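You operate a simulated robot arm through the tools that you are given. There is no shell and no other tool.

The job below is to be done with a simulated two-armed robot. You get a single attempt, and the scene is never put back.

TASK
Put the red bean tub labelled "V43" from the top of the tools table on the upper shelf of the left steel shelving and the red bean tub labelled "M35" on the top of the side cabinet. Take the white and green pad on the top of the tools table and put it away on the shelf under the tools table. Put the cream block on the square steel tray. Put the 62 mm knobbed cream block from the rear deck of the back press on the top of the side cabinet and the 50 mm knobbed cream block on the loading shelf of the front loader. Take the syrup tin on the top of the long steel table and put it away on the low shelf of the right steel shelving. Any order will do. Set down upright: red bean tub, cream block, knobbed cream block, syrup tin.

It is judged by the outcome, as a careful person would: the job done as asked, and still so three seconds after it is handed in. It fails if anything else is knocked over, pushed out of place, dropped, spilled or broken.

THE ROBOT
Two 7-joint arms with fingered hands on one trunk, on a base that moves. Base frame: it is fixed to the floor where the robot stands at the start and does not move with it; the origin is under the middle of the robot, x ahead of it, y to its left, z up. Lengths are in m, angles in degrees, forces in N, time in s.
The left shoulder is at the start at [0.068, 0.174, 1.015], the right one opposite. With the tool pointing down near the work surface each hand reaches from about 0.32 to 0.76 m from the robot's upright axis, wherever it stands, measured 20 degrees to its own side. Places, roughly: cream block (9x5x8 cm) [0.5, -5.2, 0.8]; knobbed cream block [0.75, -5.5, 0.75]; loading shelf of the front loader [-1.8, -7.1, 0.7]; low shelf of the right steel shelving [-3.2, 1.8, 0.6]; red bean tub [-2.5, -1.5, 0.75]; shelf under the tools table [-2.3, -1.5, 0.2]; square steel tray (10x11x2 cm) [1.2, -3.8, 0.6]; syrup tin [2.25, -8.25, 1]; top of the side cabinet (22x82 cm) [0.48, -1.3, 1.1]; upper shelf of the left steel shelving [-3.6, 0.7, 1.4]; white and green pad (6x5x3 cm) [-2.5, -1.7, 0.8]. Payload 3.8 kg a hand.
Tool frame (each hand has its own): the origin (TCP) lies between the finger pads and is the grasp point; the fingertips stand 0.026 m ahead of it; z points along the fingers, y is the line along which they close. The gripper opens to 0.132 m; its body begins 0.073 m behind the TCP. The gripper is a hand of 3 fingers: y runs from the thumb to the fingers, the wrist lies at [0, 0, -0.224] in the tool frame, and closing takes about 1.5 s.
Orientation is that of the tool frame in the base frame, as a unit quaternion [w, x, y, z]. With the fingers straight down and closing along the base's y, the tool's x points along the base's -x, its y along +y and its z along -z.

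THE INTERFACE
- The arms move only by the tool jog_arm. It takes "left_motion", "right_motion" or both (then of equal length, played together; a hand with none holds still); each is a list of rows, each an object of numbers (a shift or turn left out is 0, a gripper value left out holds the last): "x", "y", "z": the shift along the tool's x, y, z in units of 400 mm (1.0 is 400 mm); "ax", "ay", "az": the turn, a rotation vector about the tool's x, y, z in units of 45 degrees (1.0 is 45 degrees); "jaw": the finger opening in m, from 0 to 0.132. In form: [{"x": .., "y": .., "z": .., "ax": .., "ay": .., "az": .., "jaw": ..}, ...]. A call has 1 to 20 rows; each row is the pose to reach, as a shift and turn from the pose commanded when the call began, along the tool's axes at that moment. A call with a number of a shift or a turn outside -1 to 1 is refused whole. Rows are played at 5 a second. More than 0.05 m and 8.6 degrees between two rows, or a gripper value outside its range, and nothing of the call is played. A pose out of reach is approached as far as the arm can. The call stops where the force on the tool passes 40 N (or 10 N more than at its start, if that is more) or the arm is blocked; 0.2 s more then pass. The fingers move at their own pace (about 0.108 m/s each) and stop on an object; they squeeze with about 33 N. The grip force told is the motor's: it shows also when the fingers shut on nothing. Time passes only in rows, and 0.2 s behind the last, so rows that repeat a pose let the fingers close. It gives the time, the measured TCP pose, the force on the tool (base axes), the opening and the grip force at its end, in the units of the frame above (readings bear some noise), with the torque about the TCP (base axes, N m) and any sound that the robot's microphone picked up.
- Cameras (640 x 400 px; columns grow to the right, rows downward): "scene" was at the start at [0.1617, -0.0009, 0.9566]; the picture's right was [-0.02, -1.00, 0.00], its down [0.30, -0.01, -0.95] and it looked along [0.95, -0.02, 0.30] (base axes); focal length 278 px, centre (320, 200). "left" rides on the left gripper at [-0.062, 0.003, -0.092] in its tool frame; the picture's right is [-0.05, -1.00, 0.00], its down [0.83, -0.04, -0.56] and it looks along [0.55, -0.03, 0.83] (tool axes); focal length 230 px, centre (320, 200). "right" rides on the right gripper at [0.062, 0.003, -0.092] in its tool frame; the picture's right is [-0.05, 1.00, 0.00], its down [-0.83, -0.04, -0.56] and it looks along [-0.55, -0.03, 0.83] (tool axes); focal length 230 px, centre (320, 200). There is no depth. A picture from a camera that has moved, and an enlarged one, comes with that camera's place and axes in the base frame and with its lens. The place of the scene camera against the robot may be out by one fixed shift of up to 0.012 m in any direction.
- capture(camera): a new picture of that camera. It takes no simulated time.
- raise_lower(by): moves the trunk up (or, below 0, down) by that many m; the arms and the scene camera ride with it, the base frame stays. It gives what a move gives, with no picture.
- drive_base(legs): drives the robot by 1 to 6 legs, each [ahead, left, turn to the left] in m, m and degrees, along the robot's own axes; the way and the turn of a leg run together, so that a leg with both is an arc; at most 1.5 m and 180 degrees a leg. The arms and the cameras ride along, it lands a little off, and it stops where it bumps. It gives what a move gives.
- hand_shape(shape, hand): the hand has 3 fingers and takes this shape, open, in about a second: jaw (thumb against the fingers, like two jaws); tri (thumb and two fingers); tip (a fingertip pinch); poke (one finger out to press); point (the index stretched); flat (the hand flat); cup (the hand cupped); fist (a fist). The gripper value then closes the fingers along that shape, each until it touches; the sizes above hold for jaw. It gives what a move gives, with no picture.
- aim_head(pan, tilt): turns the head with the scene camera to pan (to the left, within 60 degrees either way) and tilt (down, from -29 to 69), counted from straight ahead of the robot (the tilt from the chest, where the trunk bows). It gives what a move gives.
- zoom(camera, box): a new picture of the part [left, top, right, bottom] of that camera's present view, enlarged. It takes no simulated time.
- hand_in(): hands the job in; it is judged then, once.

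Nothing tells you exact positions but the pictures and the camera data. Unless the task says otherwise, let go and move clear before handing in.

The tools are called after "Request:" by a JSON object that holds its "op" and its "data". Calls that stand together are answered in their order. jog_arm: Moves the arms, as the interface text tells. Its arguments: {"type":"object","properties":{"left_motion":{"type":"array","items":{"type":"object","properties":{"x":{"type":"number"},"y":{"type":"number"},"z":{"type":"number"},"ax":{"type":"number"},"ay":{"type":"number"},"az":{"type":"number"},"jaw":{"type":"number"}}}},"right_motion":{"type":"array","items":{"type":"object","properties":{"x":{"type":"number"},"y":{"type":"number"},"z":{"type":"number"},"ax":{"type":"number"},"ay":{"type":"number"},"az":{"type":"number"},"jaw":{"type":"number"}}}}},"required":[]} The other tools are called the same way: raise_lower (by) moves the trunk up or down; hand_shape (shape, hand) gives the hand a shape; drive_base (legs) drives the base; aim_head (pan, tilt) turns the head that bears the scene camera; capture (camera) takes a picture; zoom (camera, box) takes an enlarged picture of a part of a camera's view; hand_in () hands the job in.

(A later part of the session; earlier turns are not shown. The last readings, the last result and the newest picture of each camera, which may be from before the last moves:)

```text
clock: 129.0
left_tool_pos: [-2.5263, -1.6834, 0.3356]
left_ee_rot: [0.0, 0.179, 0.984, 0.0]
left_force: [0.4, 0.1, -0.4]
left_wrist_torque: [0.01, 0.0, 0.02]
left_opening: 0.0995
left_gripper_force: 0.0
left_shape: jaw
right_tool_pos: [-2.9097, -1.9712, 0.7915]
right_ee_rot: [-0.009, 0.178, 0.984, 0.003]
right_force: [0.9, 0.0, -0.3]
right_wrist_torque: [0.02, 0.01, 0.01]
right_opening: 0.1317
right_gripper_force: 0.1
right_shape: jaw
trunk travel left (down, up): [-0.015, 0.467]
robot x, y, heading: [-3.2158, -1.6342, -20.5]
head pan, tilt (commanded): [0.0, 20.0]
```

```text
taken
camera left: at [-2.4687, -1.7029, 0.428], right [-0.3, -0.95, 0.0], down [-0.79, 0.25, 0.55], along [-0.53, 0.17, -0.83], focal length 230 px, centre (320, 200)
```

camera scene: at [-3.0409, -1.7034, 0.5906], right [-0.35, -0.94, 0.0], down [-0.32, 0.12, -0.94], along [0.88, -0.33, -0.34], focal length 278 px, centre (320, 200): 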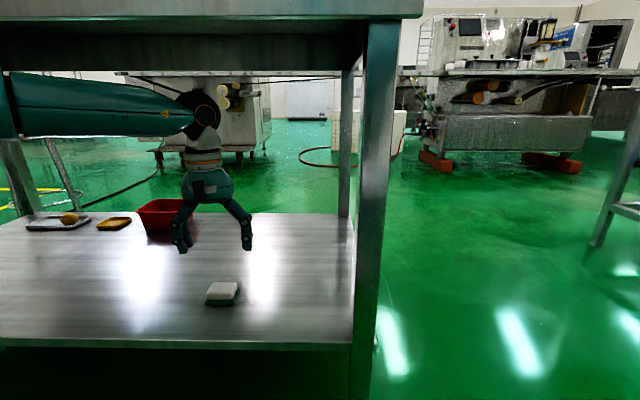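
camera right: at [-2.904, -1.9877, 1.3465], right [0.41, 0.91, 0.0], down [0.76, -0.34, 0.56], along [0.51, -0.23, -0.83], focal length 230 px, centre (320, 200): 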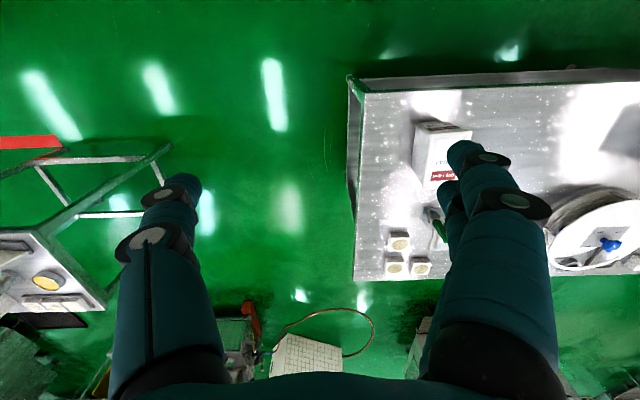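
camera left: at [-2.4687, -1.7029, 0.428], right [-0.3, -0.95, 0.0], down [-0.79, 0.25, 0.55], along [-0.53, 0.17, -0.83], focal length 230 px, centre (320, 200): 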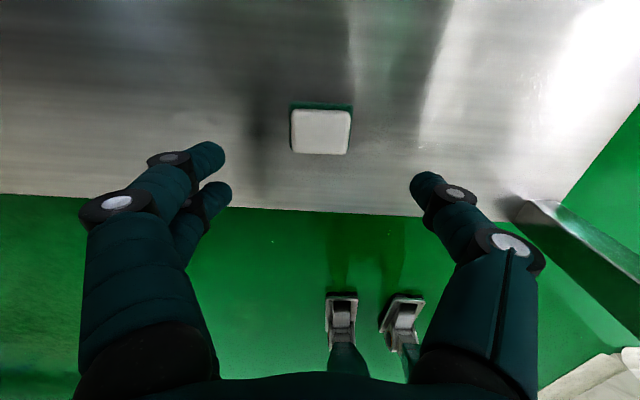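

The pad lies flat on the shelf under the table. I back out straight and raise the trunk and left hand.

Request:
{"op": "drive_base", "data": {"legs": [[-0.5, 0, 0]]}}

Request:
{"op": "raise_lower", "data": {"by": 0.4}}

Request:
{"op": "jog_arm", "data": {"left_motion": [{"z": -0.1, "x": 0.05, "jaw": 0.13}, {"z": -0.2, "x": 0.1}, {"z": -0.3, "x": 0.15}, {"z": -0.4, "x": 0.2}, {"z": -0.5, "x": 0.2}, {"z": -0.6, "x": 0.2}, {"z": -0.7, "x": 0.2}, {"z": -0.8, "x": 0.2}, {"z": -0.8, "x": 0.2}]}}

Request:
{"op": "capture", "data": {"camera": "scene"}}

```text
clock: 131.9
left_tool_pos: [-2.9926, -1.5007, 0.3368]
left_ee_rot: [0.0, 0.172, 0.985, -0.001]
left_force: [0.6, 0.3, 0.4]
left_wrist_torque: [0.01, 0.0, -0.01]
left_opening: 0.0996
left_gripper_force: 0.0
left_shape: jaw
right_tool_pos: [-3.3695, -1.7931, 0.7894]
right_ee_rot: [-0.009, 0.17, 0.985, 0.003]
right_force: [-0.4, -0.8, -0.1]
right_wrist_torque: [-0.01, 0.01, 0.01]
right_opening: 0.1318
right_gripper_force: 0.1
right_shape: jaw
trunk travel left (down, up): [-0.015, 0.467]
robot x, y, heading: [-3.6845, -1.4622, -19.5]
head pan, tilt (commanded): [0.0, 20.0]
```

```text
clock: 135.7
left_tool_pos: [-2.9909, -1.5011, 0.7352]
left_ee_rot: [-0.001, 0.172, 0.985, 0.0]
left_force: [-0.6, 0.9, -0.2]
left_wrist_torque: [0.01, -0.01, 0.0]
left_opening: 0.0998
left_gripper_force: 0.1
left_shape: jaw
right_tool_pos: [-3.3698, -1.7939, 1.1894]
right_ee_rot: [-0.01, 0.17, 0.985, 0.003]
right_force: [0.3, 0.7, -0.6]
right_wrist_torque: [-0.03, 0.01, 0.0]
right_opening: 0.1319
right_gripper_force: 0.1
right_shape: jaw
trunk travel left (down, up): [-0.415, 0.067]
robot x, y, heading: [-3.6821, -1.4601, -19.9]
head pan, tilt (commanded): [0.0, 20.0]
```

```text
clock: 137.7
left_tool_pos: [-3.065, -1.4729, 1.0552]
left_ee_rot: [0.0, 0.172, 0.985, -0.001]
left_force: [0.0, 0.0, 0.0]
left_wrist_torque: [0.01, -0.01, 0.0]
left_opening: 0.1301
left_gripper_force: 0.0
left_shape: jaw
right_tool_pos: [-3.3675, -1.7938, 1.1922]
right_ee_rot: [-0.009, 0.17, 0.985, 0.004]
right_force: [-0.7, -0.1, 0.3]
right_wrist_torque: [0.0, 0.02, 0.03]
right_opening: 0.1317
right_gripper_force: 0.1
right_shape: jaw
trunk travel left (down, up): [-0.415, 0.067]
robot x, y, heading: [-3.6788, -1.4664, -19.8]
head pan, tilt (commanded): [0.0, 20.0]
```

```text
taken
camera scene: at [-3.5034, -1.5291, 0.9991], right [-0.34, -0.94, 0.0], down [-0.32, 0.12, -0.94], along [0.88, -0.32, -0.34], focal length 278 px, centre (320, 200)
```

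scene: 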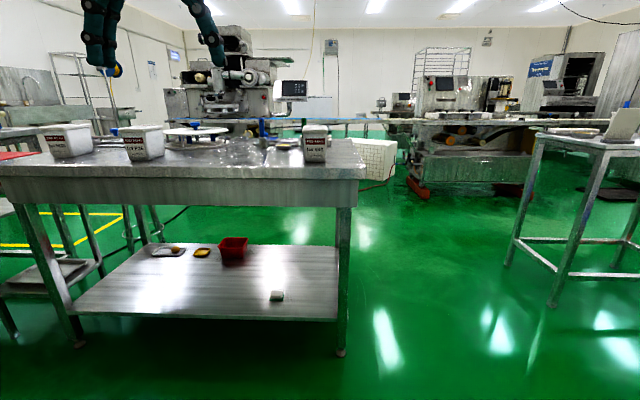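

The pad is done. Now I line up for V43 with the right hand: raise the trunk and drive up to the table again.

Request:
{"op": "raise_lower", "data": {"by": 0.06}}

Request:
{"op": "drive_base", "data": {"legs": [[0, 0, -1.6], [0.53, 0.23, 0]]}}

Request:
{"op": "capture", "data": {"camera": "right"}}

Request:
{"op": "capture", "data": {"camera": "scene"}}

```text
clock: 138.7
left_tool_pos: [-3.0662, -1.4737, 1.1143]
left_ee_rot: [0.0, 0.172, 0.985, 0.0]
left_force: [0.0, -0.2, -0.4]
left_wrist_torque: [0.0, 0.04, -0.02]
left_opening: 0.1299
left_gripper_force: 0.1
left_shape: jaw
right_tool_pos: [-3.3683, -1.7945, 1.2497]
right_ee_rot: [-0.01, 0.17, 0.985, 0.003]
right_force: [0.1, 0.3, -0.7]
right_wrist_torque: [0.0, 0.05, -0.01]
right_opening: 0.1317
right_gripper_force: 0.1
right_shape: jaw
trunk travel left (down, up): [-0.475, 0.007]
robot x, y, heading: [-3.6816, -1.46, -19.8]
head pan, tilt (commanded): [0.0, 20.0]
```

```text
clock: 142.3
left_tool_pos: [-2.5007, -1.4732, 1.1153]
left_ee_rot: [0.001, 0.188, 0.982, -0.002]
left_force: [0.1, 0.6, 1.1]
left_wrist_torque: [-0.03, -0.03, 0.03]
left_opening: 0.13
left_gripper_force: 0.1
left_shape: jaw
right_tool_pos: [-2.8145, -1.7817, 1.2505]
right_ee_rot: [-0.009, 0.187, 0.982, 0.004]
right_force: [-1.0, 0.0, -0.2]
right_wrist_torque: [0.0, 0.02, 0.02]
right_opening: 0.1321
right_gripper_force: 0.1
right_shape: jaw
trunk travel left (down, up): [-0.475, 0.007]
robot x, y, heading: [-3.1142, -1.4429, -21.9]
head pan, tilt (commanded): [0.0, 20.0]
```

```text
taken
camera right: at [-2.8684, -1.7573, 1.3439], right [0.41, 0.91, 0.0], down [0.77, -0.35, 0.54], along [0.49, -0.22, -0.84], focal length 230 px, centre (320, 200)
```

right: 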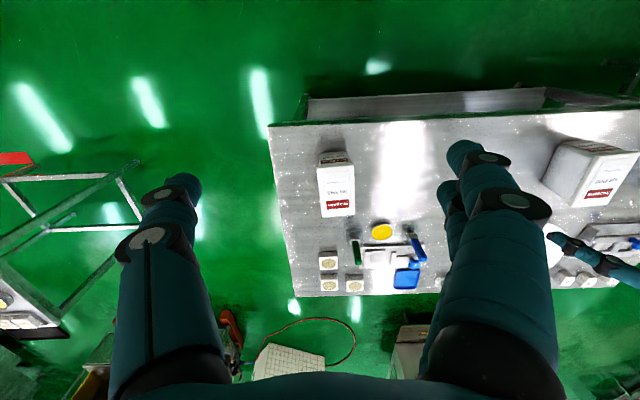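

```text
taken
camera scene: at [-2.9327, -1.5162, 1.0823], right [-0.37, -0.93, 0.0], down [-0.32, 0.13, -0.94], along [0.87, -0.35, -0.34], focal length 278 px, centre (320, 200)
```

scene: 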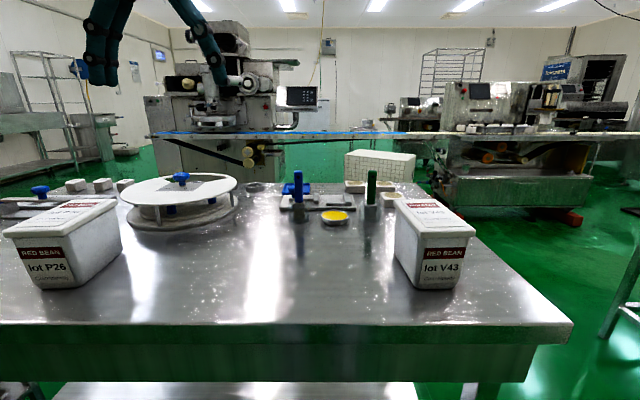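

Request:
{"op": "zoom", "data": {"camera": "right", "box": [296, 140, 376, 230]}}

```text
4.44 times, centred on (336, 185) of right
camera zoom: at [-2.8684, -1.7573, 1.3439], right [0.41, 0.91, 0.0], down [0.77, -0.35, 0.54], along [0.49, -0.22, -0.84], focal length 1022 px, centre (249, 267)
```

zoom: 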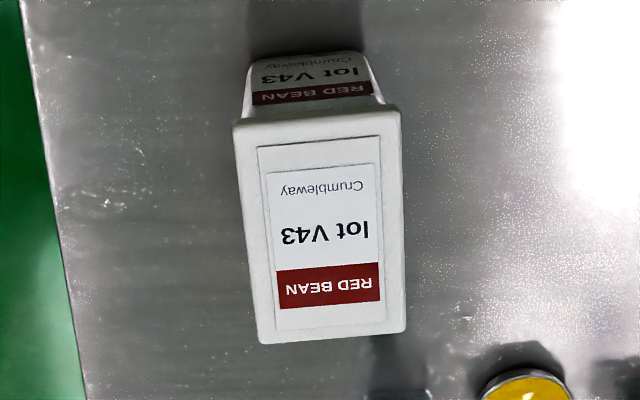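

V43's centre measures (-2.6165,-1.829), turned about 2.5° from the tool. I move the right hand above it.

Request:
{"op": "jog_arm", "data": {"right_motion": [{"x": -0.084, "y": 0.012, "ay": -0.025, "az": -0.02, "jaw": 0.132}, {"x": -0.168, "y": 0.024, "ay": -0.025, "az": -0.04}, {"x": -0.252, "y": 0.036, "ay": -0.025, "az": -0.058}, {"x": -0.336, "y": 0.048, "ay": -0.025, "az": -0.058}, {"x": -0.42, "y": 0.06, "ay": -0.025, "az": -0.058}, {"x": -0.504, "y": 0.072, "ay": -0.025, "az": -0.058}, {"x": -0.504, "y": 0.072, "z": 0.1, "ay": -0.025, "az": -0.058}, {"x": -0.504, "y": 0.072, "z": 0.2, "ay": -0.025, "az": -0.058}, {"x": -0.504, "y": 0.072, "z": 0.3, "ay": -0.025, "az": -0.058}, {"x": -0.504, "y": 0.072, "z": 0.4, "ay": -0.025, "az": -0.058}, {"x": -0.504, "y": 0.072, "z": 0.5, "ay": -0.025, "az": -0.058}, {"x": -0.504, "y": 0.072, "z": 0.6, "ay": -0.025, "az": -0.058}, {"x": -0.504, "y": 0.072, "z": 0.6, "ay": -0.025, "az": -0.058}]}}

Request:
{"op": "capture", "data": {"camera": "right"}}

Request:
{"op": "capture", "data": {"camera": "scene"}}

```text
clock: 145.1
left_tool_pos: [-2.5006, -1.4724, 1.1155]
left_ee_rot: [0.001, 0.188, 0.982, -0.001]
left_force: [0.4, -0.4, -0.5]
left_wrist_torque: [0.02, -0.04, -0.03]
left_opening: 0.13
left_gripper_force: 0.0
left_shape: jaw
right_tool_pos: [-2.6193, -1.8272, 1.008]
right_ee_rot: [0.001, 0.164, 0.986, 0.002]
right_force: [-0.2, 0.3, -0.3]
right_wrist_torque: [0.0, -0.01, 0.0]
right_opening: 0.132
right_gripper_force: 0.0
right_shape: jaw
right hand out of reach, approached as far as the arm can: row 6
trunk travel left (down, up): [-0.475, 0.007]
robot x, y, heading: [-3.1158, -1.4451, -21.5]
head pan, tilt (commanded): [0.0, 20.0]
```

```text
taken
camera right: at [-2.6772, -1.8047, 1.1], right [0.37, 0.93, 0.0], down [0.77, -0.31, 0.56], along [0.52, -0.2, -0.83], focal length 230 px, centre (320, 200)
```

right: 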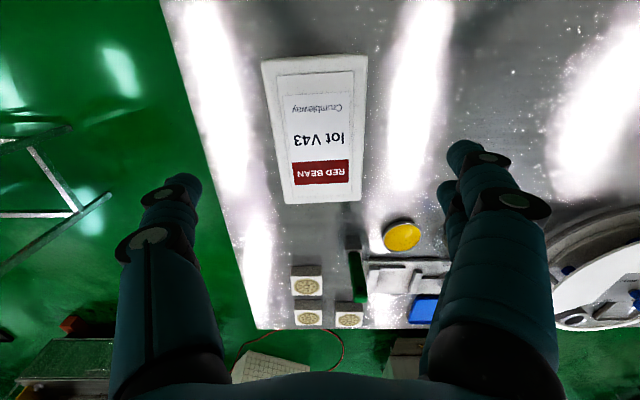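

```text
taken
camera scene: at [-2.9328, -1.5159, 1.0823], right [-0.37, -0.93, 0.0], down [-0.32, 0.13, -0.94], along [0.87, -0.35, -0.34], focal length 278 px, centre (320, 200)
```

scene: 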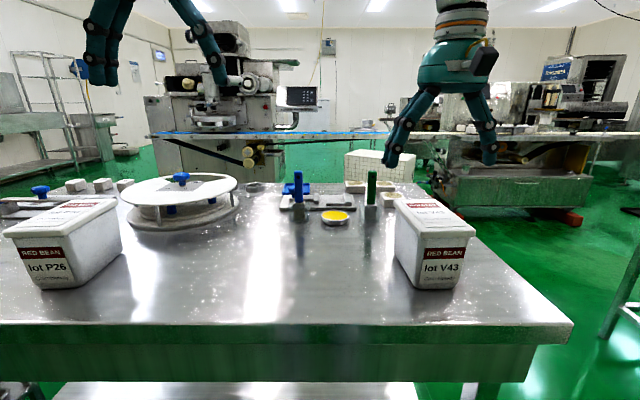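

The hand is centred over V43. I descend to grasp below the lid.

Request:
{"op": "jog_arm", "data": {"right_motion": [{"z": 0.08, "x": -0.015}, {"z": 0.16, "x": -0.015}, {"z": 0.24, "x": -0.015}, {"z": 0.3, "x": -0.015}, {"z": 0.35, "x": -0.015}, {"z": 0.35, "x": -0.015}]}}

Request:
{"op": "capture", "data": {"camera": "right"}}

Request:
{"op": "zoom", "data": {"camera": "scene", "box": [340, 80, 520, 300]}}

```text
clock: 146.5
left_tool_pos: [-2.499, -1.4735, 1.1162]
left_ee_rot: [0.002, 0.189, 0.982, -0.001]
left_force: [-0.9, 0.5, -0.2]
left_wrist_torque: [-0.01, -0.02, -0.02]
left_opening: 0.1296
left_gripper_force: 0.0
left_shape: jaw
right_tool_pos: [-2.615, -1.8285, 0.8655]
right_ee_rot: [0.0, 0.166, 0.986, 0.002]
right_force: [-0.6, -0.2, 0.7]
right_wrist_torque: [-0.01, -0.02, 0.05]
right_opening: 0.1318
right_gripper_force: 0.1
right_shape: jaw
trunk travel left (down, up): [-0.475, 0.007]
robot x, y, heading: [-3.1156, -1.4427, -21.5]
head pan, tilt (commanded): [0.0, 20.0]
```

```text
taken
camera right: at [-2.6717, -1.8059, 0.9573], right [0.37, 0.93, 0.0], down [0.77, -0.31, 0.56], along [0.52, -0.2, -0.83], focal length 230 px, centre (320, 200)
```

right: 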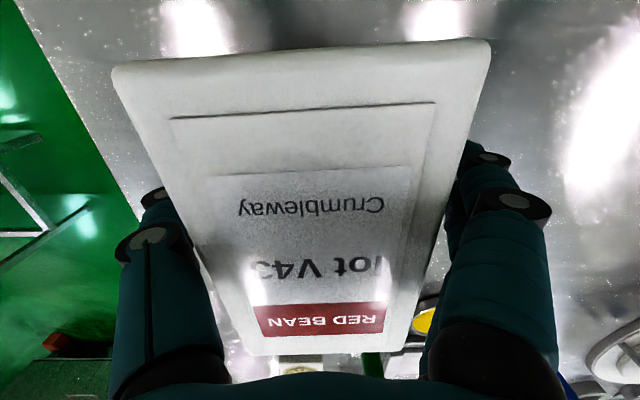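

```text
1.82 times, centred on (430, 190) of scene
camera zoom: at [-2.9327, -1.5162, 1.0823], right [-0.37, -0.93, 0.0], down [-0.32, 0.13, -0.94], along [0.87, -0.35, -0.34], focal length 505 px, centre (120, 218)
```

zoom: 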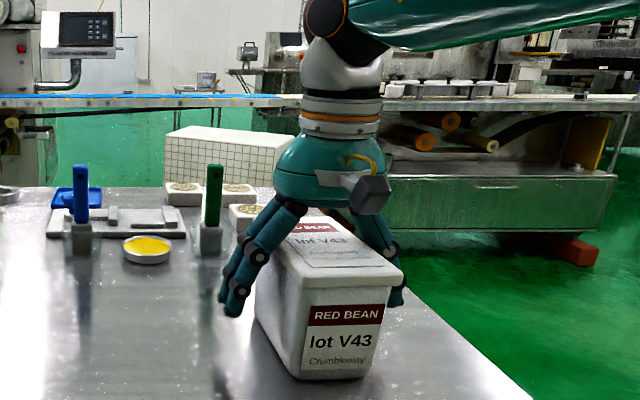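

Well placed around the tub. I close the fingers.

Request:
{"op": "jog_arm", "data": {"right_motion": [{"jaw": 0.1}, {"jaw": 0.07}, {"jaw": 0.04}, {"jaw": 0.04}, {"jaw": 0.04}, {"jaw": 0.04}, {"jaw": 0.04}, {"jaw": 0.04}]}}

Request:
{"op": "capture", "data": {"camera": "right"}}

```text
clock: 148.3
left_tool_pos: [-2.5001, -1.4735, 1.116]
left_ee_rot: [0.0, 0.189, 0.982, 0.0]
left_force: [-0.9, -0.5, -0.4]
left_wrist_torque: [0.0, 0.01, 0.0]
left_opening: 0.13
left_gripper_force: 0.0
left_shape: jaw
right_tool_pos: [-2.6143, -1.8296, 0.8642]
right_ee_rot: [0.0, 0.164, 0.986, 0.002]
right_force: [-1.2, -1.6, 0.4]
right_wrist_torque: [0.04, -0.01, 0.01]
right_opening: 0.0667
right_gripper_force: 32.7
right_shape: jaw
trunk travel left (down, up): [-0.475, 0.007]
robot x, y, heading: [-3.1142, -1.4413, -21.9]
head pan, tilt (commanded): [0.0, 20.0]
```

```text
taken
camera right: at [-2.6716, -1.8059, 0.9571], right [0.37, 0.93, 0.0], down [0.77, -0.31, 0.56], along [0.52, -0.2, -0.83], focal length 230 px, centre (320, 200)
```

right: 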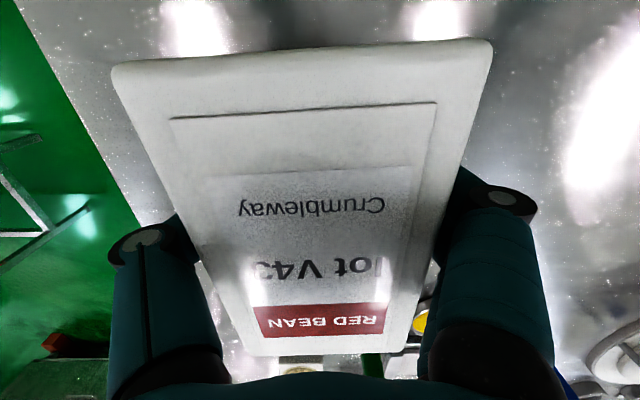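

Request:
{"op": "jog_arm", "data": {"right_motion": [{"z": -0.03}, {"z": -0.08}, {"z": -0.15}, {"z": -0.22}, {"z": -0.3}, {"z": -0.38}, {"z": -0.46}, {"z": -0.5}, {"z": -0.5}]}}

Request:
{"op": "capture", "data": {"camera": "right"}}

Request:
{"op": "capture", "data": {"camera": "scene"}}

```text
clock: 150.3
left_tool_pos: [-2.4999, -1.4739, 1.1154]
left_ee_rot: [0.0, 0.187, 0.982, 0.0]
left_force: [-0.9, 0.0, -0.6]
left_wrist_torque: [0.01, -0.01, 0.0]
left_opening: 0.1299
left_gripper_force: 0.1
left_shape: jaw
right_tool_pos: [-2.6131, -1.8301, 1.0681]
right_ee_rot: [0.0, 0.164, 0.986, 0.003]
right_force: [-0.1, 0.0, -8.4]
right_wrist_torque: [0.01, 0.04, -0.01]
right_opening: 0.0669
right_gripper_force: 32.8
right_shape: jaw
trunk travel left (down, up): [-0.475, 0.007]
robot x, y, heading: [-3.1133, -1.4418, -21.7]
head pan, tilt (commanded): [0.0, 20.0]
```

```text
taken
camera right: at [-2.6699, -1.8068, 1.1599], right [0.37, 0.93, 0.0], down [0.77, -0.31, 0.55], along [0.52, -0.2, -0.83], focal length 230 px, centre (320, 200)
```

right: 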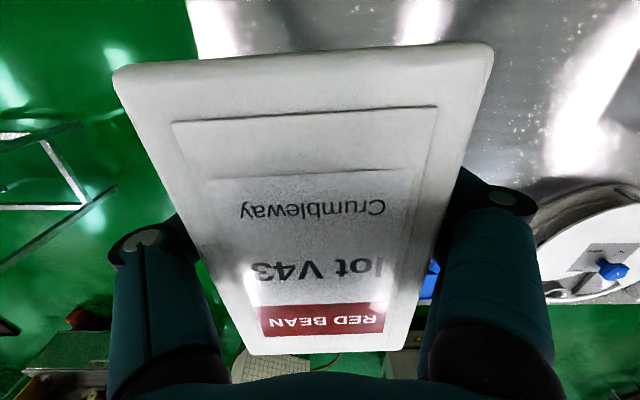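

```text
taken
camera scene: at [-2.9321, -1.5167, 1.0819], right [-0.37, -0.93, 0.0], down [-0.32, 0.13, -0.94], along [0.87, -0.35, -0.34], focal length 278 px, centre (320, 200)
```

scene: 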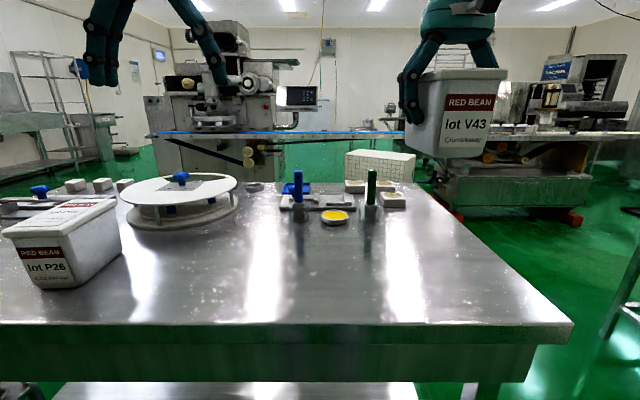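

V43 is held firmly (about 0.85 kg). With the left hand I next take M35, so I back off a little and strafe left.

Request:
{"op": "drive_base", "data": {"legs": [[-0.13, 0, 0], [0, 0.54, 0]]}}

Request:
{"op": "capture", "data": {"camera": "scene"}}

Request:
{"op": "capture", "data": {"camera": "left"}}

```text
clock: 156.6
left_tool_pos: [-2.4197, -0.9121, 1.1162]
left_ee_rot: [0.0, 0.187, 0.982, 0.0]
left_force: [0.2, -0.6, 0.1]
left_wrist_torque: [-0.01, -0.01, -0.02]
left_opening: 0.13
left_gripper_force: 0.0
left_shape: jaw
right_tool_pos: [-2.5318, -1.2676, 1.0666]
right_ee_rot: [0.001, 0.164, 0.986, 0.002]
right_force: [1.4, -0.5, -7.9]
right_wrist_torque: [0.06, 0.03, 0.03]
right_opening: 0.0667
right_gripper_force: 33.4
right_shape: jaw
trunk travel left (down, up): [-0.475, 0.007]
robot x, y, heading: [-3.0318, -0.883, -21.6]
head pan, tilt (commanded): [0.0, 20.0]
```

```text
taken
camera scene: at [-2.8508, -0.9551, 1.082], right [-0.37, -0.93, 0.0], down [-0.32, 0.13, -0.94], along [0.87, -0.35, -0.34], focal length 278 px, centre (320, 200)
```

scene: 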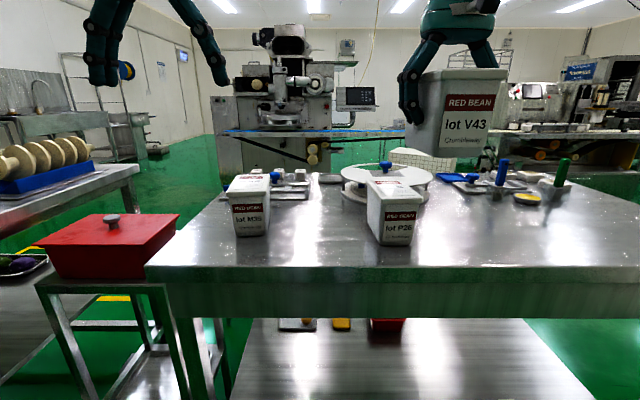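

```text
taken
camera left: at [-2.3608, -0.9311, 1.2073], right [-0.32, -0.95, 0.0], down [-0.79, 0.27, 0.55], along [-0.53, 0.18, -0.83], focal length 230 px, centre (320, 200)
```

left: 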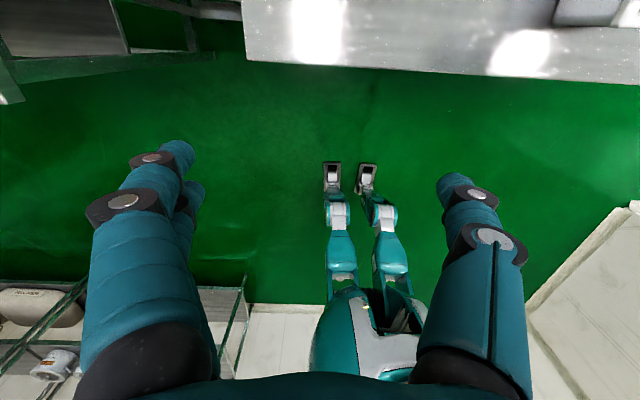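

Request:
{"op": "zoom", "data": {"camera": "scene", "box": [200, 150, 320, 250]}}

```text
4.00 times, centred on (260, 200) of scene
camera zoom: at [-2.8508, -0.9551, 1.082], right [-0.37, -0.93, 0.0], down [-0.32, 0.13, -0.94], along [0.87, -0.35, -0.34], focal length 1111 px, centre (560, 200)
```

zoom: 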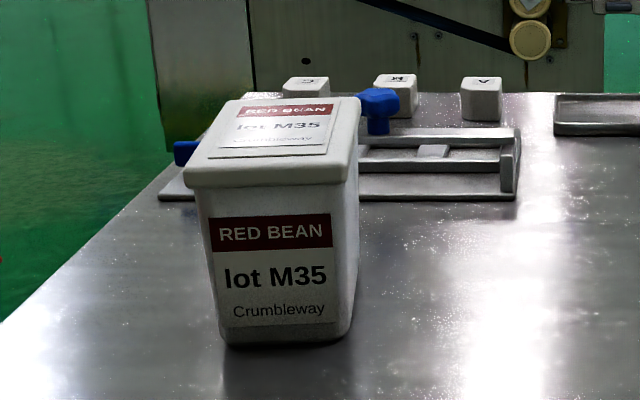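

M35's lid centre is at about (-2.24,-1.03). I drive forward 0.18 m so the left hand can reach it.

Request:
{"op": "drive_base", "data": {"legs": [[0.18, 0, 0]]}}

Request:
{"op": "capture", "data": {"camera": "left"}}

Request:
{"op": "capture", "data": {"camera": "scene"}}

```text
clock: 158.1
left_tool_pos: [-2.2446, -0.9822, 1.1159]
left_ee_rot: [0.0, 0.188, 0.982, -0.002]
left_force: [0.0, 0.3, 0.1]
left_wrist_torque: [0.01, 0.01, 0.02]
left_opening: 0.1303
left_gripper_force: 0.1
left_shape: jaw
right_tool_pos: [-2.359, -1.3382, 1.0693]
right_ee_rot: [0.001, 0.164, 0.986, 0.002]
right_force: [-0.4, -1.1, -8.6]
right_wrist_torque: [0.04, 0.01, 0.0]
right_opening: 0.0668
right_gripper_force: 32.6
right_shape: jaw
trunk travel left (down, up): [-0.475, 0.007]
robot x, y, heading: [-2.8599, -0.9498, -21.6]
head pan, tilt (commanded): [0.0, 20.0]
```

```text
taken
camera left: at [-2.1873, -1.0014, 1.2081], right [-0.32, -0.95, 0.0], down [-0.79, 0.27, 0.55], along [-0.52, 0.18, -0.83], focal length 230 px, centre (320, 200)
```

left: 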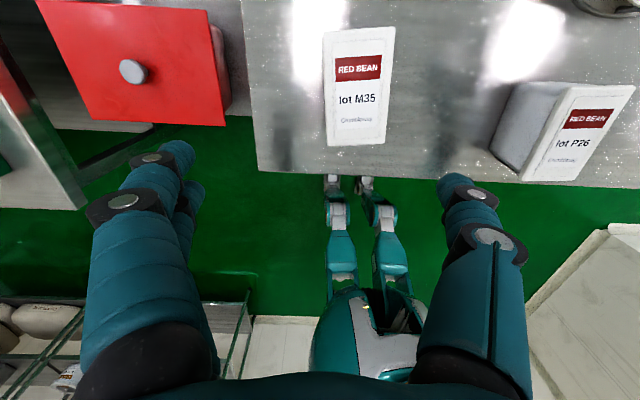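

```text
taken
camera scene: at [-2.6771, -1.0246, 1.0823], right [-0.37, -0.93, 0.0], down [-0.32, 0.13, -0.94], along [0.87, -0.35, -0.34], focal length 278 px, centre (320, 200)
```

scene: 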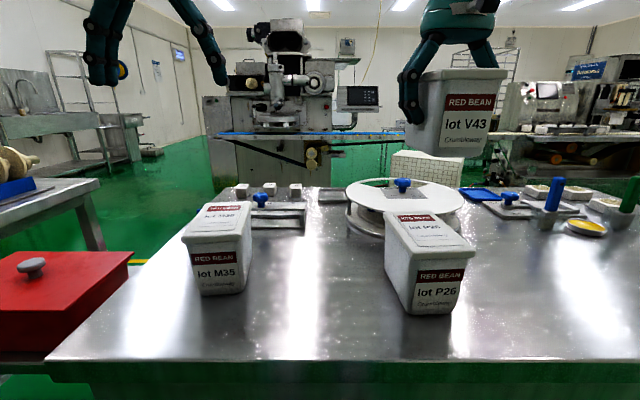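

From the left camera M35's centre is (-2.2455,-1.029), turned to about -15°. I align and descend partway.

Request:
{"op": "jog_arm", "data": {"left_motion": [{"x": -0.02, "y": -0.055, "az": -0.07, "jaw": 0.132}, {"x": -0.0415, "y": -0.11, "az": -0.144}, {"x": -0.0415, "y": -0.11, "az": -0.144, "z": 0.1}, {"x": -0.0415, "y": -0.11, "az": -0.144, "z": 0.2}, {"x": -0.0415, "y": -0.11, "az": -0.144, "z": 0.27}, {"x": -0.0415, "y": -0.11, "az": -0.144, "z": 0.27}]}}

Request:
{"op": "capture", "data": {"camera": "left"}}

```text
clock: 159.5
left_tool_pos: [-2.2477, -1.031, 1.0105]
left_ee_rot: [0.001, 0.133, 0.991, 0.001]
left_force: [-0.3, -0.7, 0.9]
left_wrist_torque: [0.0, 0.03, -0.01]
left_opening: 0.1315
left_gripper_force: 0.1
left_shape: jaw
right_tool_pos: [-2.3583, -1.337, 1.0688]
right_ee_rot: [0.001, 0.166, 0.986, 0.004]
right_force: [0.1, -1.1, -7.9]
right_wrist_torque: [0.02, 0.03, 0.01]
right_opening: 0.0664
right_gripper_force: 33.3
right_shape: jaw
trunk travel left (down, up): [-0.475, 0.007]
robot x, y, heading: [-2.8576, -0.9532, -21.4]
head pan, tilt (commanded): [0.0, 20.0]
```

```text
taken
camera left: at [-2.1884, -1.0438, 1.1022], right [-0.21, -0.98, 0.0], down [-0.81, 0.18, 0.55], along [-0.54, 0.12, -0.83], focal length 230 px, centre (320, 200)
```

left: 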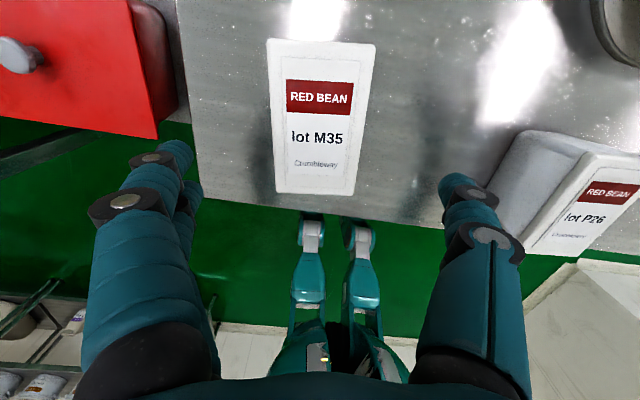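

Centred on M35. I descend and close.

Request:
{"op": "jog_arm", "data": {"left_motion": [{"z": 0.09, "x": -0.008, "y": 0.006}, {"z": 0.18, "x": -0.008, "y": 0.006}, {"z": 0.26, "x": -0.008, "y": 0.006}, {"z": 0.32, "x": -0.008, "y": 0.006}, {"z": 0.36, "x": -0.008, "y": 0.006}, {"z": 0.36, "x": -0.008, "y": 0.006}]}}

Request:
{"op": "capture", "data": {"camera": "left"}}

Request:
{"op": "capture", "data": {"camera": "scene"}}

```text
clock: 160.9
left_tool_pos: [-2.2419, -1.0291, 0.8623]
left_ee_rot: [0.0, 0.133, 0.991, 0.0]
left_force: [0.7, -1.8, 3.1]
left_wrist_torque: [-0.07, 0.05, 0.01]
left_opening: 0.1319
left_gripper_force: 0.0
left_shape: jaw
right_tool_pos: [-2.3571, -1.3389, 1.0685]
right_ee_rot: [0.0, 0.166, 0.986, 0.003]
right_force: [0.4, 0.1, -8.0]
right_wrist_torque: [0.03, 0.04, 0.01]
right_opening: 0.0668
right_gripper_force: 32.6
right_shape: jaw
trunk travel left (down, up): [-0.475, 0.007]
robot x, y, heading: [-2.8584, -0.9487, -21.8]
head pan, tilt (commanded): [0.0, 20.0]
```

```text
taken
camera left: at [-2.1826, -1.0414, 0.9556], right [-0.21, -0.98, 0.0], down [-0.81, 0.18, 0.55], along [-0.54, 0.12, -0.83], focal length 230 px, centre (320, 200)
```

left: 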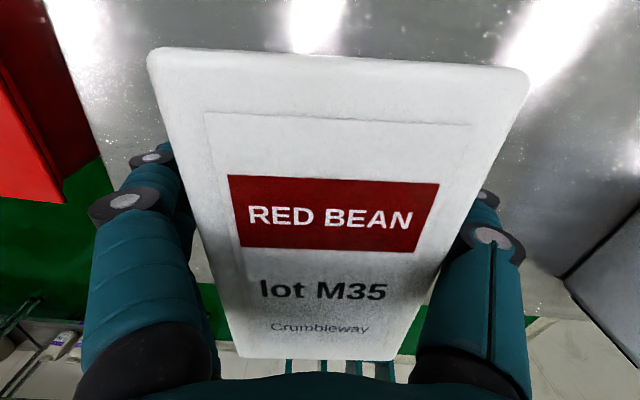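

```text
taken
camera scene: at [-2.6772, -1.0248, 1.0822], right [-0.37, -0.93, 0.0], down [-0.32, 0.13, -0.94], along [0.87, -0.35, -0.34], focal length 278 px, centre (320, 200)
```

scene: 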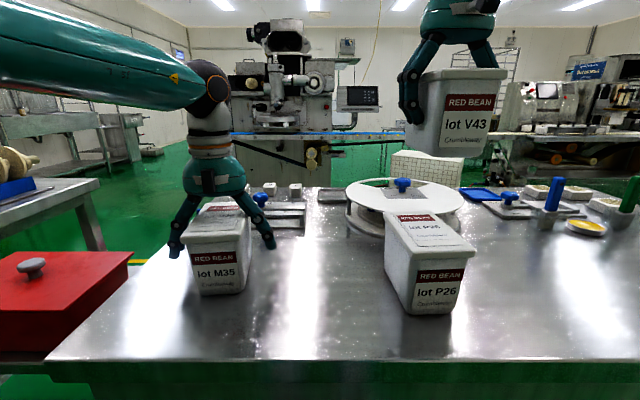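

Request:
{"op": "zoom", "data": {"camera": "scene", "box": [150, 140, 320, 300]}}

```text
2.50 times, centred on (235, 220) of scene
camera zoom: at [-2.6772, -1.0248, 1.0822], right [-0.37, -0.93, 0.0], down [-0.32, 0.13, -0.94], along [0.87, -0.35, -0.34], focal length 694 px, centre (532, 150)
```

zoom: 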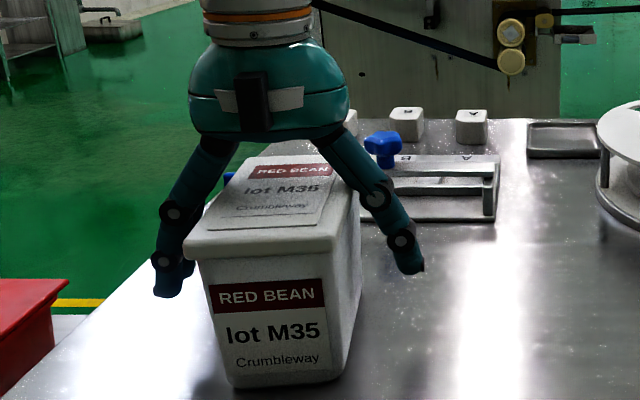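

Request:
{"op": "jog_arm", "data": {"left_motion": [{"z": -0.012}, {"z": -0.012, "jaw": 0.1}, {"z": -0.012, "jaw": 0.07}, {"z": -0.012, "jaw": 0.04}, {"z": -0.012, "jaw": 0.04}, {"z": -0.012, "jaw": 0.04}, {"z": -0.012, "jaw": 0.04}, {"z": -0.012, "jaw": 0.04}, {"z": -0.012, "jaw": 0.04}]}}

Request:
{"op": "capture", "data": {"camera": "left"}}

```text
clock: 162.9
left_tool_pos: [-2.2411, -1.0273, 0.8665]
left_ee_rot: [-0.001, 0.133, 0.991, 0.0]
left_force: [-1.0, -1.0, 0.6]
left_wrist_torque: [0.03, -0.03, 0.03]
left_opening: 0.0669
left_gripper_force: 33.2
left_shape: jaw
right_tool_pos: [-2.3585, -1.3375, 1.0671]
right_ee_rot: [0.0, 0.165, 0.986, 0.002]
right_force: [-0.1, 0.0, -7.8]
right_wrist_torque: [0.03, 0.06, -0.03]
right_opening: 0.0671
right_gripper_force: 32.6
right_shape: jaw
trunk travel left (down, up): [-0.475, 0.007]
robot x, y, heading: [-2.8609, -0.9505, -21.9]
head pan, tilt (commanded): [0.0, 20.0]
```

```text
taken
camera left: at [-2.182, -1.0409, 0.9588], right [-0.21, -0.98, 0.0], down [-0.81, 0.18, 0.56], along [-0.54, 0.12, -0.83], focal length 230 px, centre (320, 200)
```

left: 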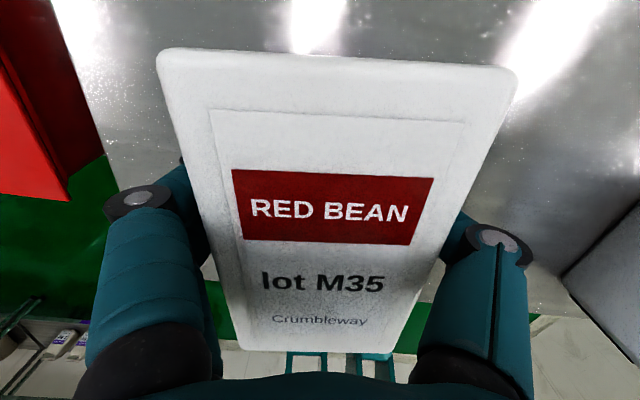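

Gripped. I lift M35 clear of the table.

Request:
{"op": "jog_arm", "data": {"left_motion": [{"z": -0.03}, {"z": -0.08}, {"z": -0.15}, {"z": -0.22}, {"z": -0.3}, {"z": -0.38}, {"z": -0.46}, {"z": -0.5}, {"z": -0.5}]}}

Request:
{"op": "capture", "data": {"camera": "scene"}}

```text
clock: 164.9
left_tool_pos: [-2.2413, -1.0269, 1.0675]
left_ee_rot: [-0.001, 0.133, 0.991, -0.001]
left_force: [-1.1, -0.8, -8.5]
left_wrist_torque: [0.01, -0.06, 0.02]
left_opening: 0.067
left_gripper_force: 33.1
left_shape: jaw
right_tool_pos: [-2.3574, -1.3376, 1.068]
right_ee_rot: [-0.001, 0.165, 0.986, 0.002]
right_force: [1.8, 0.0, -8.5]
right_wrist_torque: [0.03, 0.05, -0.01]
right_opening: 0.0665
right_gripper_force: 32.7
right_shape: jaw
trunk travel left (down, up): [-0.475, 0.007]
robot x, y, heading: [-2.8583, -0.9505, -21.8]
head pan, tilt (commanded): [0.0, 20.0]
```

```text
taken
camera scene: at [-2.6763, -1.0247, 1.0818], right [-0.37, -0.93, 0.0], down [-0.32, 0.13, -0.94], along [0.87, -0.35, -0.34], focal length 278 px, centre (320, 200)
```

scene: 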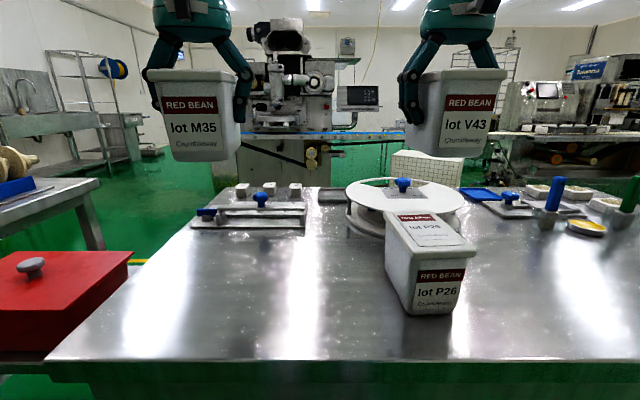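

Both tubs are held. I pull the hands in a little, back off, and turn toward the steel shelving to inspect its shelves.

Request:
{"op": "jog_arm", "data": {"left_motion": [{"x": 0.05, "z": -0.05}, {"x": 0.1, "z": -0.1}, {"x": 0.15, "z": -0.15}, {"x": 0.2, "z": -0.2}, {"x": 0.25, "z": -0.25}, {"x": 0.25, "z": -0.25}], "right_motion": [{"x": 0.05, "z": -0.05}, {"x": 0.1, "z": -0.1}, {"x": 0.15, "z": -0.15}, {"x": 0.2, "z": -0.2}, {"x": 0.25, "z": -0.25}, {"x": 0.25, "z": -0.25}]}}

Request:
{"op": "drive_base", "data": {"legs": [[-0.3, 0, 0], [0, 0, 120]]}}

Request:
{"op": "aim_head", "data": {"pan": 0, "tilt": 5}}

Request:
{"op": "capture", "data": {"camera": "scene"}}

```text
clock: 166.3
left_tool_pos: [-2.3393, -0.9997, 1.1688]
left_ee_rot: [-0.001, 0.132, 0.991, 0.0]
left_force: [-0.7, -0.5, -9.2]
left_wrist_torque: [0.02, -0.02, -0.02]
left_opening: 0.0671
left_gripper_force: 32.9
left_shape: jaw
right_tool_pos: [-2.4501, -1.3083, 1.1662]
right_ee_rot: [-0.001, 0.165, 0.986, 0.002]
right_force: [1.2, -1.5, -9.0]
right_wrist_torque: [0.04, 0.05, -0.04]
right_opening: 0.0669
right_gripper_force: 32.5
right_shape: jaw
trunk travel left (down, up): [-0.475, 0.007]
robot x, y, heading: [-2.8564, -0.9497, -21.6]
head pan, tilt (commanded): [0.0, 20.0]
```

```text
clock: 173.3
left_tool_pos: [-3.3526, -0.3654, 1.1702]
left_ee_rot: [0.0, 0.795, -0.607, 0.0]
left_force: [-0.9, 0.2, -8.2]
left_wrist_torque: [0.02, 0.05, -0.01]
left_opening: 0.0668
left_gripper_force: 33.3
left_shape: jaw
right_tool_pos: [-3.0304, -0.307, 1.1671]
right_ee_rot: [0.001, 0.774, -0.633, 0.0]
right_force: [0.2, 0.1, -7.4]
right_wrist_torque: [-0.03, -0.01, -0.02]
right_opening: 0.0664
right_gripper_force: 32.9
right_shape: jaw
trunk travel left (down, up): [-0.475, 0.007]
robot x, y, heading: [-3.1307, -0.8397, 98.5]
head pan, tilt (commanded): [0.0, 20.0]
```

```text
clock: 174.1
left_tool_pos: [-3.3534, -0.3659, 1.1692]
left_ee_rot: [0.0, 0.794, -0.607, 0.0]
left_force: [0.7, 0.2, -7.6]
left_wrist_torque: [0.02, 0.05, -0.03]
left_opening: 0.0671
left_gripper_force: 33.0
left_shape: jaw
right_tool_pos: [-3.0305, -0.3077, 1.1671]
right_ee_rot: [0.002, 0.775, -0.632, -0.001]
right_force: [0.4, 0.4, -8.5]
right_wrist_torque: [-0.02, 0.02, 0.01]
right_opening: 0.0665
right_gripper_force: 32.7
right_shape: jaw
trunk travel left (down, up): [-0.475, 0.007]
robot x, y, heading: [-3.1337, -0.8407, 98.5]
head pan, tilt (commanded): [0.0, 5.0]
```

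```text
taken
camera scene: at [-3.1675, -0.641, 1.1062], right [0.99, 0.15, 0.0], down [0.01, -0.09, -1.0], along [-0.15, 0.98, -0.09], focal length 278 px, centre (320, 200)
```

scene: 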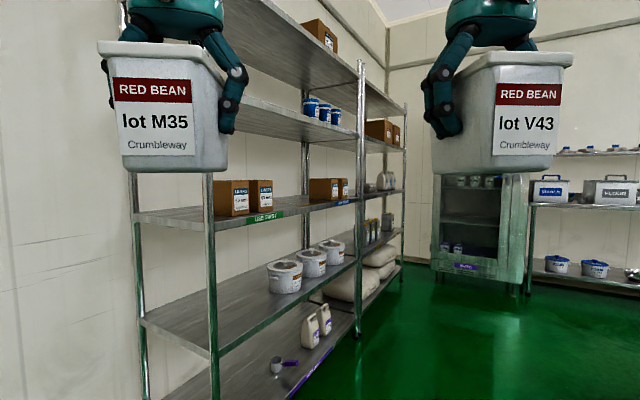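

The upper shelf (with the blue cans) is at about z 1.30 with only 0.37 m clear above, too low for a vertical hand. I will set V43 back on the tools table and regrasp it with the hand pitched at 45°.

Request:
{"op": "drive_base", "data": {"legs": [[0, 0, -120], [0, -0.3, 0], [0.2, 0, 0]]}}

Request:
{"op": "aim_head", "data": {"pan": 0, "tilt": 25}}

Request:
{"op": "capture", "data": {"camera": "scene"}}

Request:
{"op": "capture", "data": {"camera": "right"}}

```text
clock: 183.7
left_tool_pos: [-2.5366, -1.2564, 1.1696]
left_ee_rot: [0.0, 0.137, 0.991, -0.001]
left_force: [0.1, 0.1, -8.6]
left_wrist_torque: [0.01, -0.06, -0.02]
left_opening: 0.0668
left_gripper_force: 33.4
left_shape: jaw
right_tool_pos: [-2.652, -1.563, 1.1686]
right_ee_rot: [0.0, 0.168, 0.986, 0.002]
right_force: [0.4, -0.5, -7.4]
right_wrist_torque: [0.03, 0.01, -0.01]
right_opening: 0.0663
right_gripper_force: 33.1
right_shape: jaw
trunk travel left (down, up): [-0.475, 0.007]
robot x, y, heading: [-3.0553, -1.2064, -22.4]
head pan, tilt (commanded): [0.0, 5.0]
```

```text
clock: 184.5
left_tool_pos: [-2.5368, -1.2557, 1.1696]
left_ee_rot: [0.0, 0.137, 0.991, 0.0]
left_force: [-0.3, -0.8, -8.5]
left_wrist_torque: [0.03, -0.04, 0.01]
left_opening: 0.0671
left_gripper_force: 33.2
left_shape: jaw
right_tool_pos: [-2.6512, -1.5626, 1.1665]
right_ee_rot: [0.0, 0.168, 0.986, 0.002]
right_force: [0.1, -0.5, -8.9]
right_wrist_torque: [0.05, 0.04, -0.01]
right_opening: 0.0661
right_gripper_force: 32.5
right_shape: jaw
trunk travel left (down, up): [-0.475, 0.007]
robot x, y, heading: [-3.0518, -1.2024, -22.4]
head pan, tilt (commanded): [0.0, 25.0]
```

```text
taken
camera scene: at [-2.8752, -1.2779, 1.0739], right [-0.38, -0.93, 0.0], down [-0.39, 0.16, -0.91], along [0.84, -0.34, -0.42], focal length 278 px, centre (320, 200)
```

scene: 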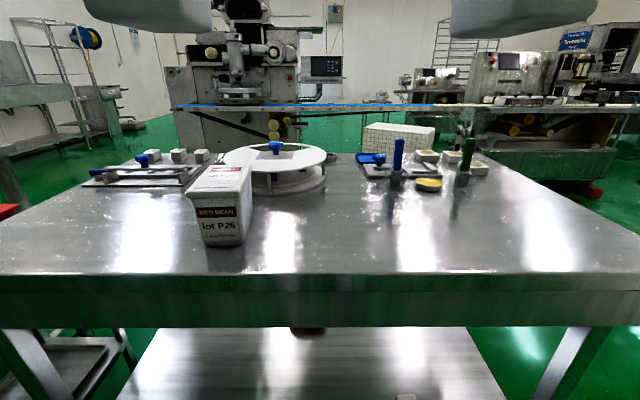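

```text
taken
camera right: at [-2.7077, -1.5393, 1.2591], right [0.38, 0.93, 0.0], down [0.77, -0.32, 0.55], along [0.51, -0.21, -0.83], focal length 230 px, centre (320, 200)
```

right: 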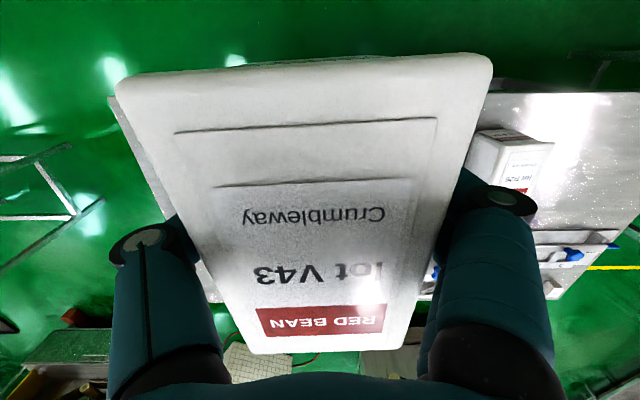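

I extend the right hand 13 cm over the table and lower V43 onto a free spot.

Request:
{"op": "jog_arm", "data": {"right_motion": [{"x": -0.08}, {"x": -0.16}, {"x": -0.24}, {"x": -0.325}, {"x": -0.325, "z": 0.1}, {"x": -0.325, "z": 0.2}, {"x": -0.325, "z": 0.3}, {"x": -0.325, "z": 0.4}, {"x": -0.325, "z": 0.5}, {"x": -0.325, "z": 0.6}, {"x": -0.325, "z": 0.66}, {"x": -0.325, "z": 0.7}, {"x": -0.325, "z": 0.72}, {"x": -0.325, "z": 0.735}, {"x": -0.325, "z": 0.745}, {"x": -0.325, "z": 0.752}, {"x": -0.325, "z": 0.752}]}}

Request:
{"op": "capture", "data": {"camera": "scene"}}

```text
clock: 188.1
left_tool_pos: [-2.5366, -1.2559, 1.1708]
left_ee_rot: [-0.001, 0.136, 0.991, -0.001]
left_force: [0.2, -0.5, -8.1]
left_wrist_torque: [-0.01, -0.06, -0.04]
left_opening: 0.0667
left_gripper_force: 33.0
left_shape: jaw
right_tool_pos: [-2.5277, -1.6041, 0.8664]
right_ee_rot: [0.001, 0.168, 0.986, 0.001]
right_force: [-0.3, -0.1, -6.3]
right_wrist_torque: [0.05, -0.04, -0.03]
right_opening: 0.0664
right_gripper_force: 32.7
right_shape: jaw
right hand out of reach, approached as far as the arm can: row 4, 5, 6
trunk travel left (down, up): [-0.475, 0.007]
robot x, y, heading: [-3.0577, -1.2052, -22.1]
head pan, tilt (commanded): [0.0, 25.0]
```

```text
taken
camera scene: at [-2.8753, -1.2779, 1.0739], right [-0.38, -0.93, 0.0], down [-0.39, 0.16, -0.91], along [0.84, -0.34, -0.42], focal length 278 px, centre (320, 200)
```

scene: 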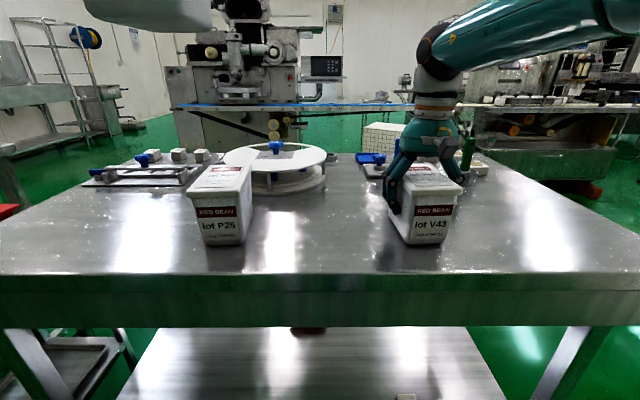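

Request:
{"op": "jog_arm", "data": {"right_motion": [{"z": 0.005}, {"z": 0.009}, {"z": 0.009}]}}

```text
clock: 188.9
left_tool_pos: [-2.5386, -1.2566, 1.171]
left_ee_rot: [0.001, 0.137, 0.991, -0.002]
left_force: [0.7, -1.1, -8.4]
left_wrist_torque: [0.01, -0.04, -0.01]
left_opening: 0.067
left_gripper_force: 33.0
left_shape: jaw
right_tool_pos: [-2.5281, -1.6037, 0.8647]
right_ee_rot: [0.001, 0.169, 0.986, 0.002]
right_force: [-1.0, -3.4, 3.2]
right_wrist_torque: [0.11, -0.11, 0.03]
right_opening: 0.0663
right_gripper_force: 32.7
right_shape: jaw
trunk travel left (down, up): [-0.475, 0.007]
robot x, y, heading: [-3.0569, -1.202, -22.2]
head pan, tilt (commanded): [0.0, 25.0]
```

V43 stands on the table again. I open, lift, and then pitch the hand 45° for the regrasp.

Request:
{"op": "jog_arm", "data": {"right_motion": [{"jaw": 0.09}, {"jaw": 0.132}, {"jaw": 0.132}, {"jaw": 0.132}, {"jaw": 0.132}, {"z": -0.06}, {"z": -0.14}, {"z": -0.22}, {"z": -0.3}, {"z": -0.375}, {"z": -0.375}]}}

Request:
{"op": "capture", "data": {"camera": "scene"}}

Request:
{"op": "capture", "data": {"camera": "right"}}

```text
clock: 191.3
left_tool_pos: [-2.5366, -1.2556, 1.1709]
left_ee_rot: [0.0, 0.137, 0.991, 0.0]
left_force: [0.0, -0.4, -8.0]
left_wrist_torque: [-0.02, -0.03, 0.02]
left_opening: 0.0668
left_gripper_force: 33.1
left_shape: jaw
right_tool_pos: [-2.5264, -1.6051, 1.0152]
right_ee_rot: [-0.001, 0.168, 0.986, 0.002]
right_force: [0.6, 0.4, -0.6]
right_wrist_torque: [0.0, 0.0, 0.01]
right_opening: 0.1315
right_gripper_force: 0.0
right_shape: jaw
trunk travel left (down, up): [-0.475, 0.007]
robot x, y, heading: [-3.0561, -1.2, -22.2]
head pan, tilt (commanded): [0.0, 25.0]
```

```text
taken
camera scene: at [-2.8755, -1.2778, 1.0738], right [-0.38, -0.93, 0.0], down [-0.39, 0.16, -0.91], along [0.84, -0.34, -0.42], focal length 278 px, centre (320, 200)
```

scene: 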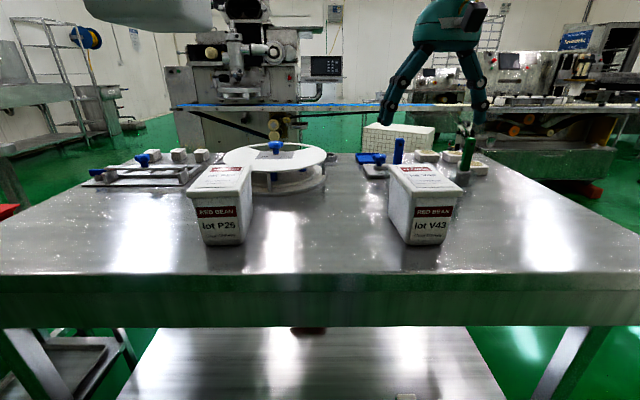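

```text
taken
camera right: at [-2.5834, -1.5826, 1.1078], right [0.38, 0.93, 0.0], down [0.77, -0.32, 0.55], along [0.51, -0.21, -0.83], focal length 230 px, centre (320, 200)
```

right: 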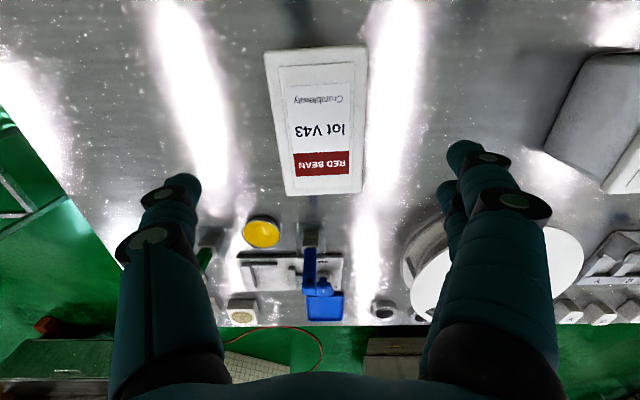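

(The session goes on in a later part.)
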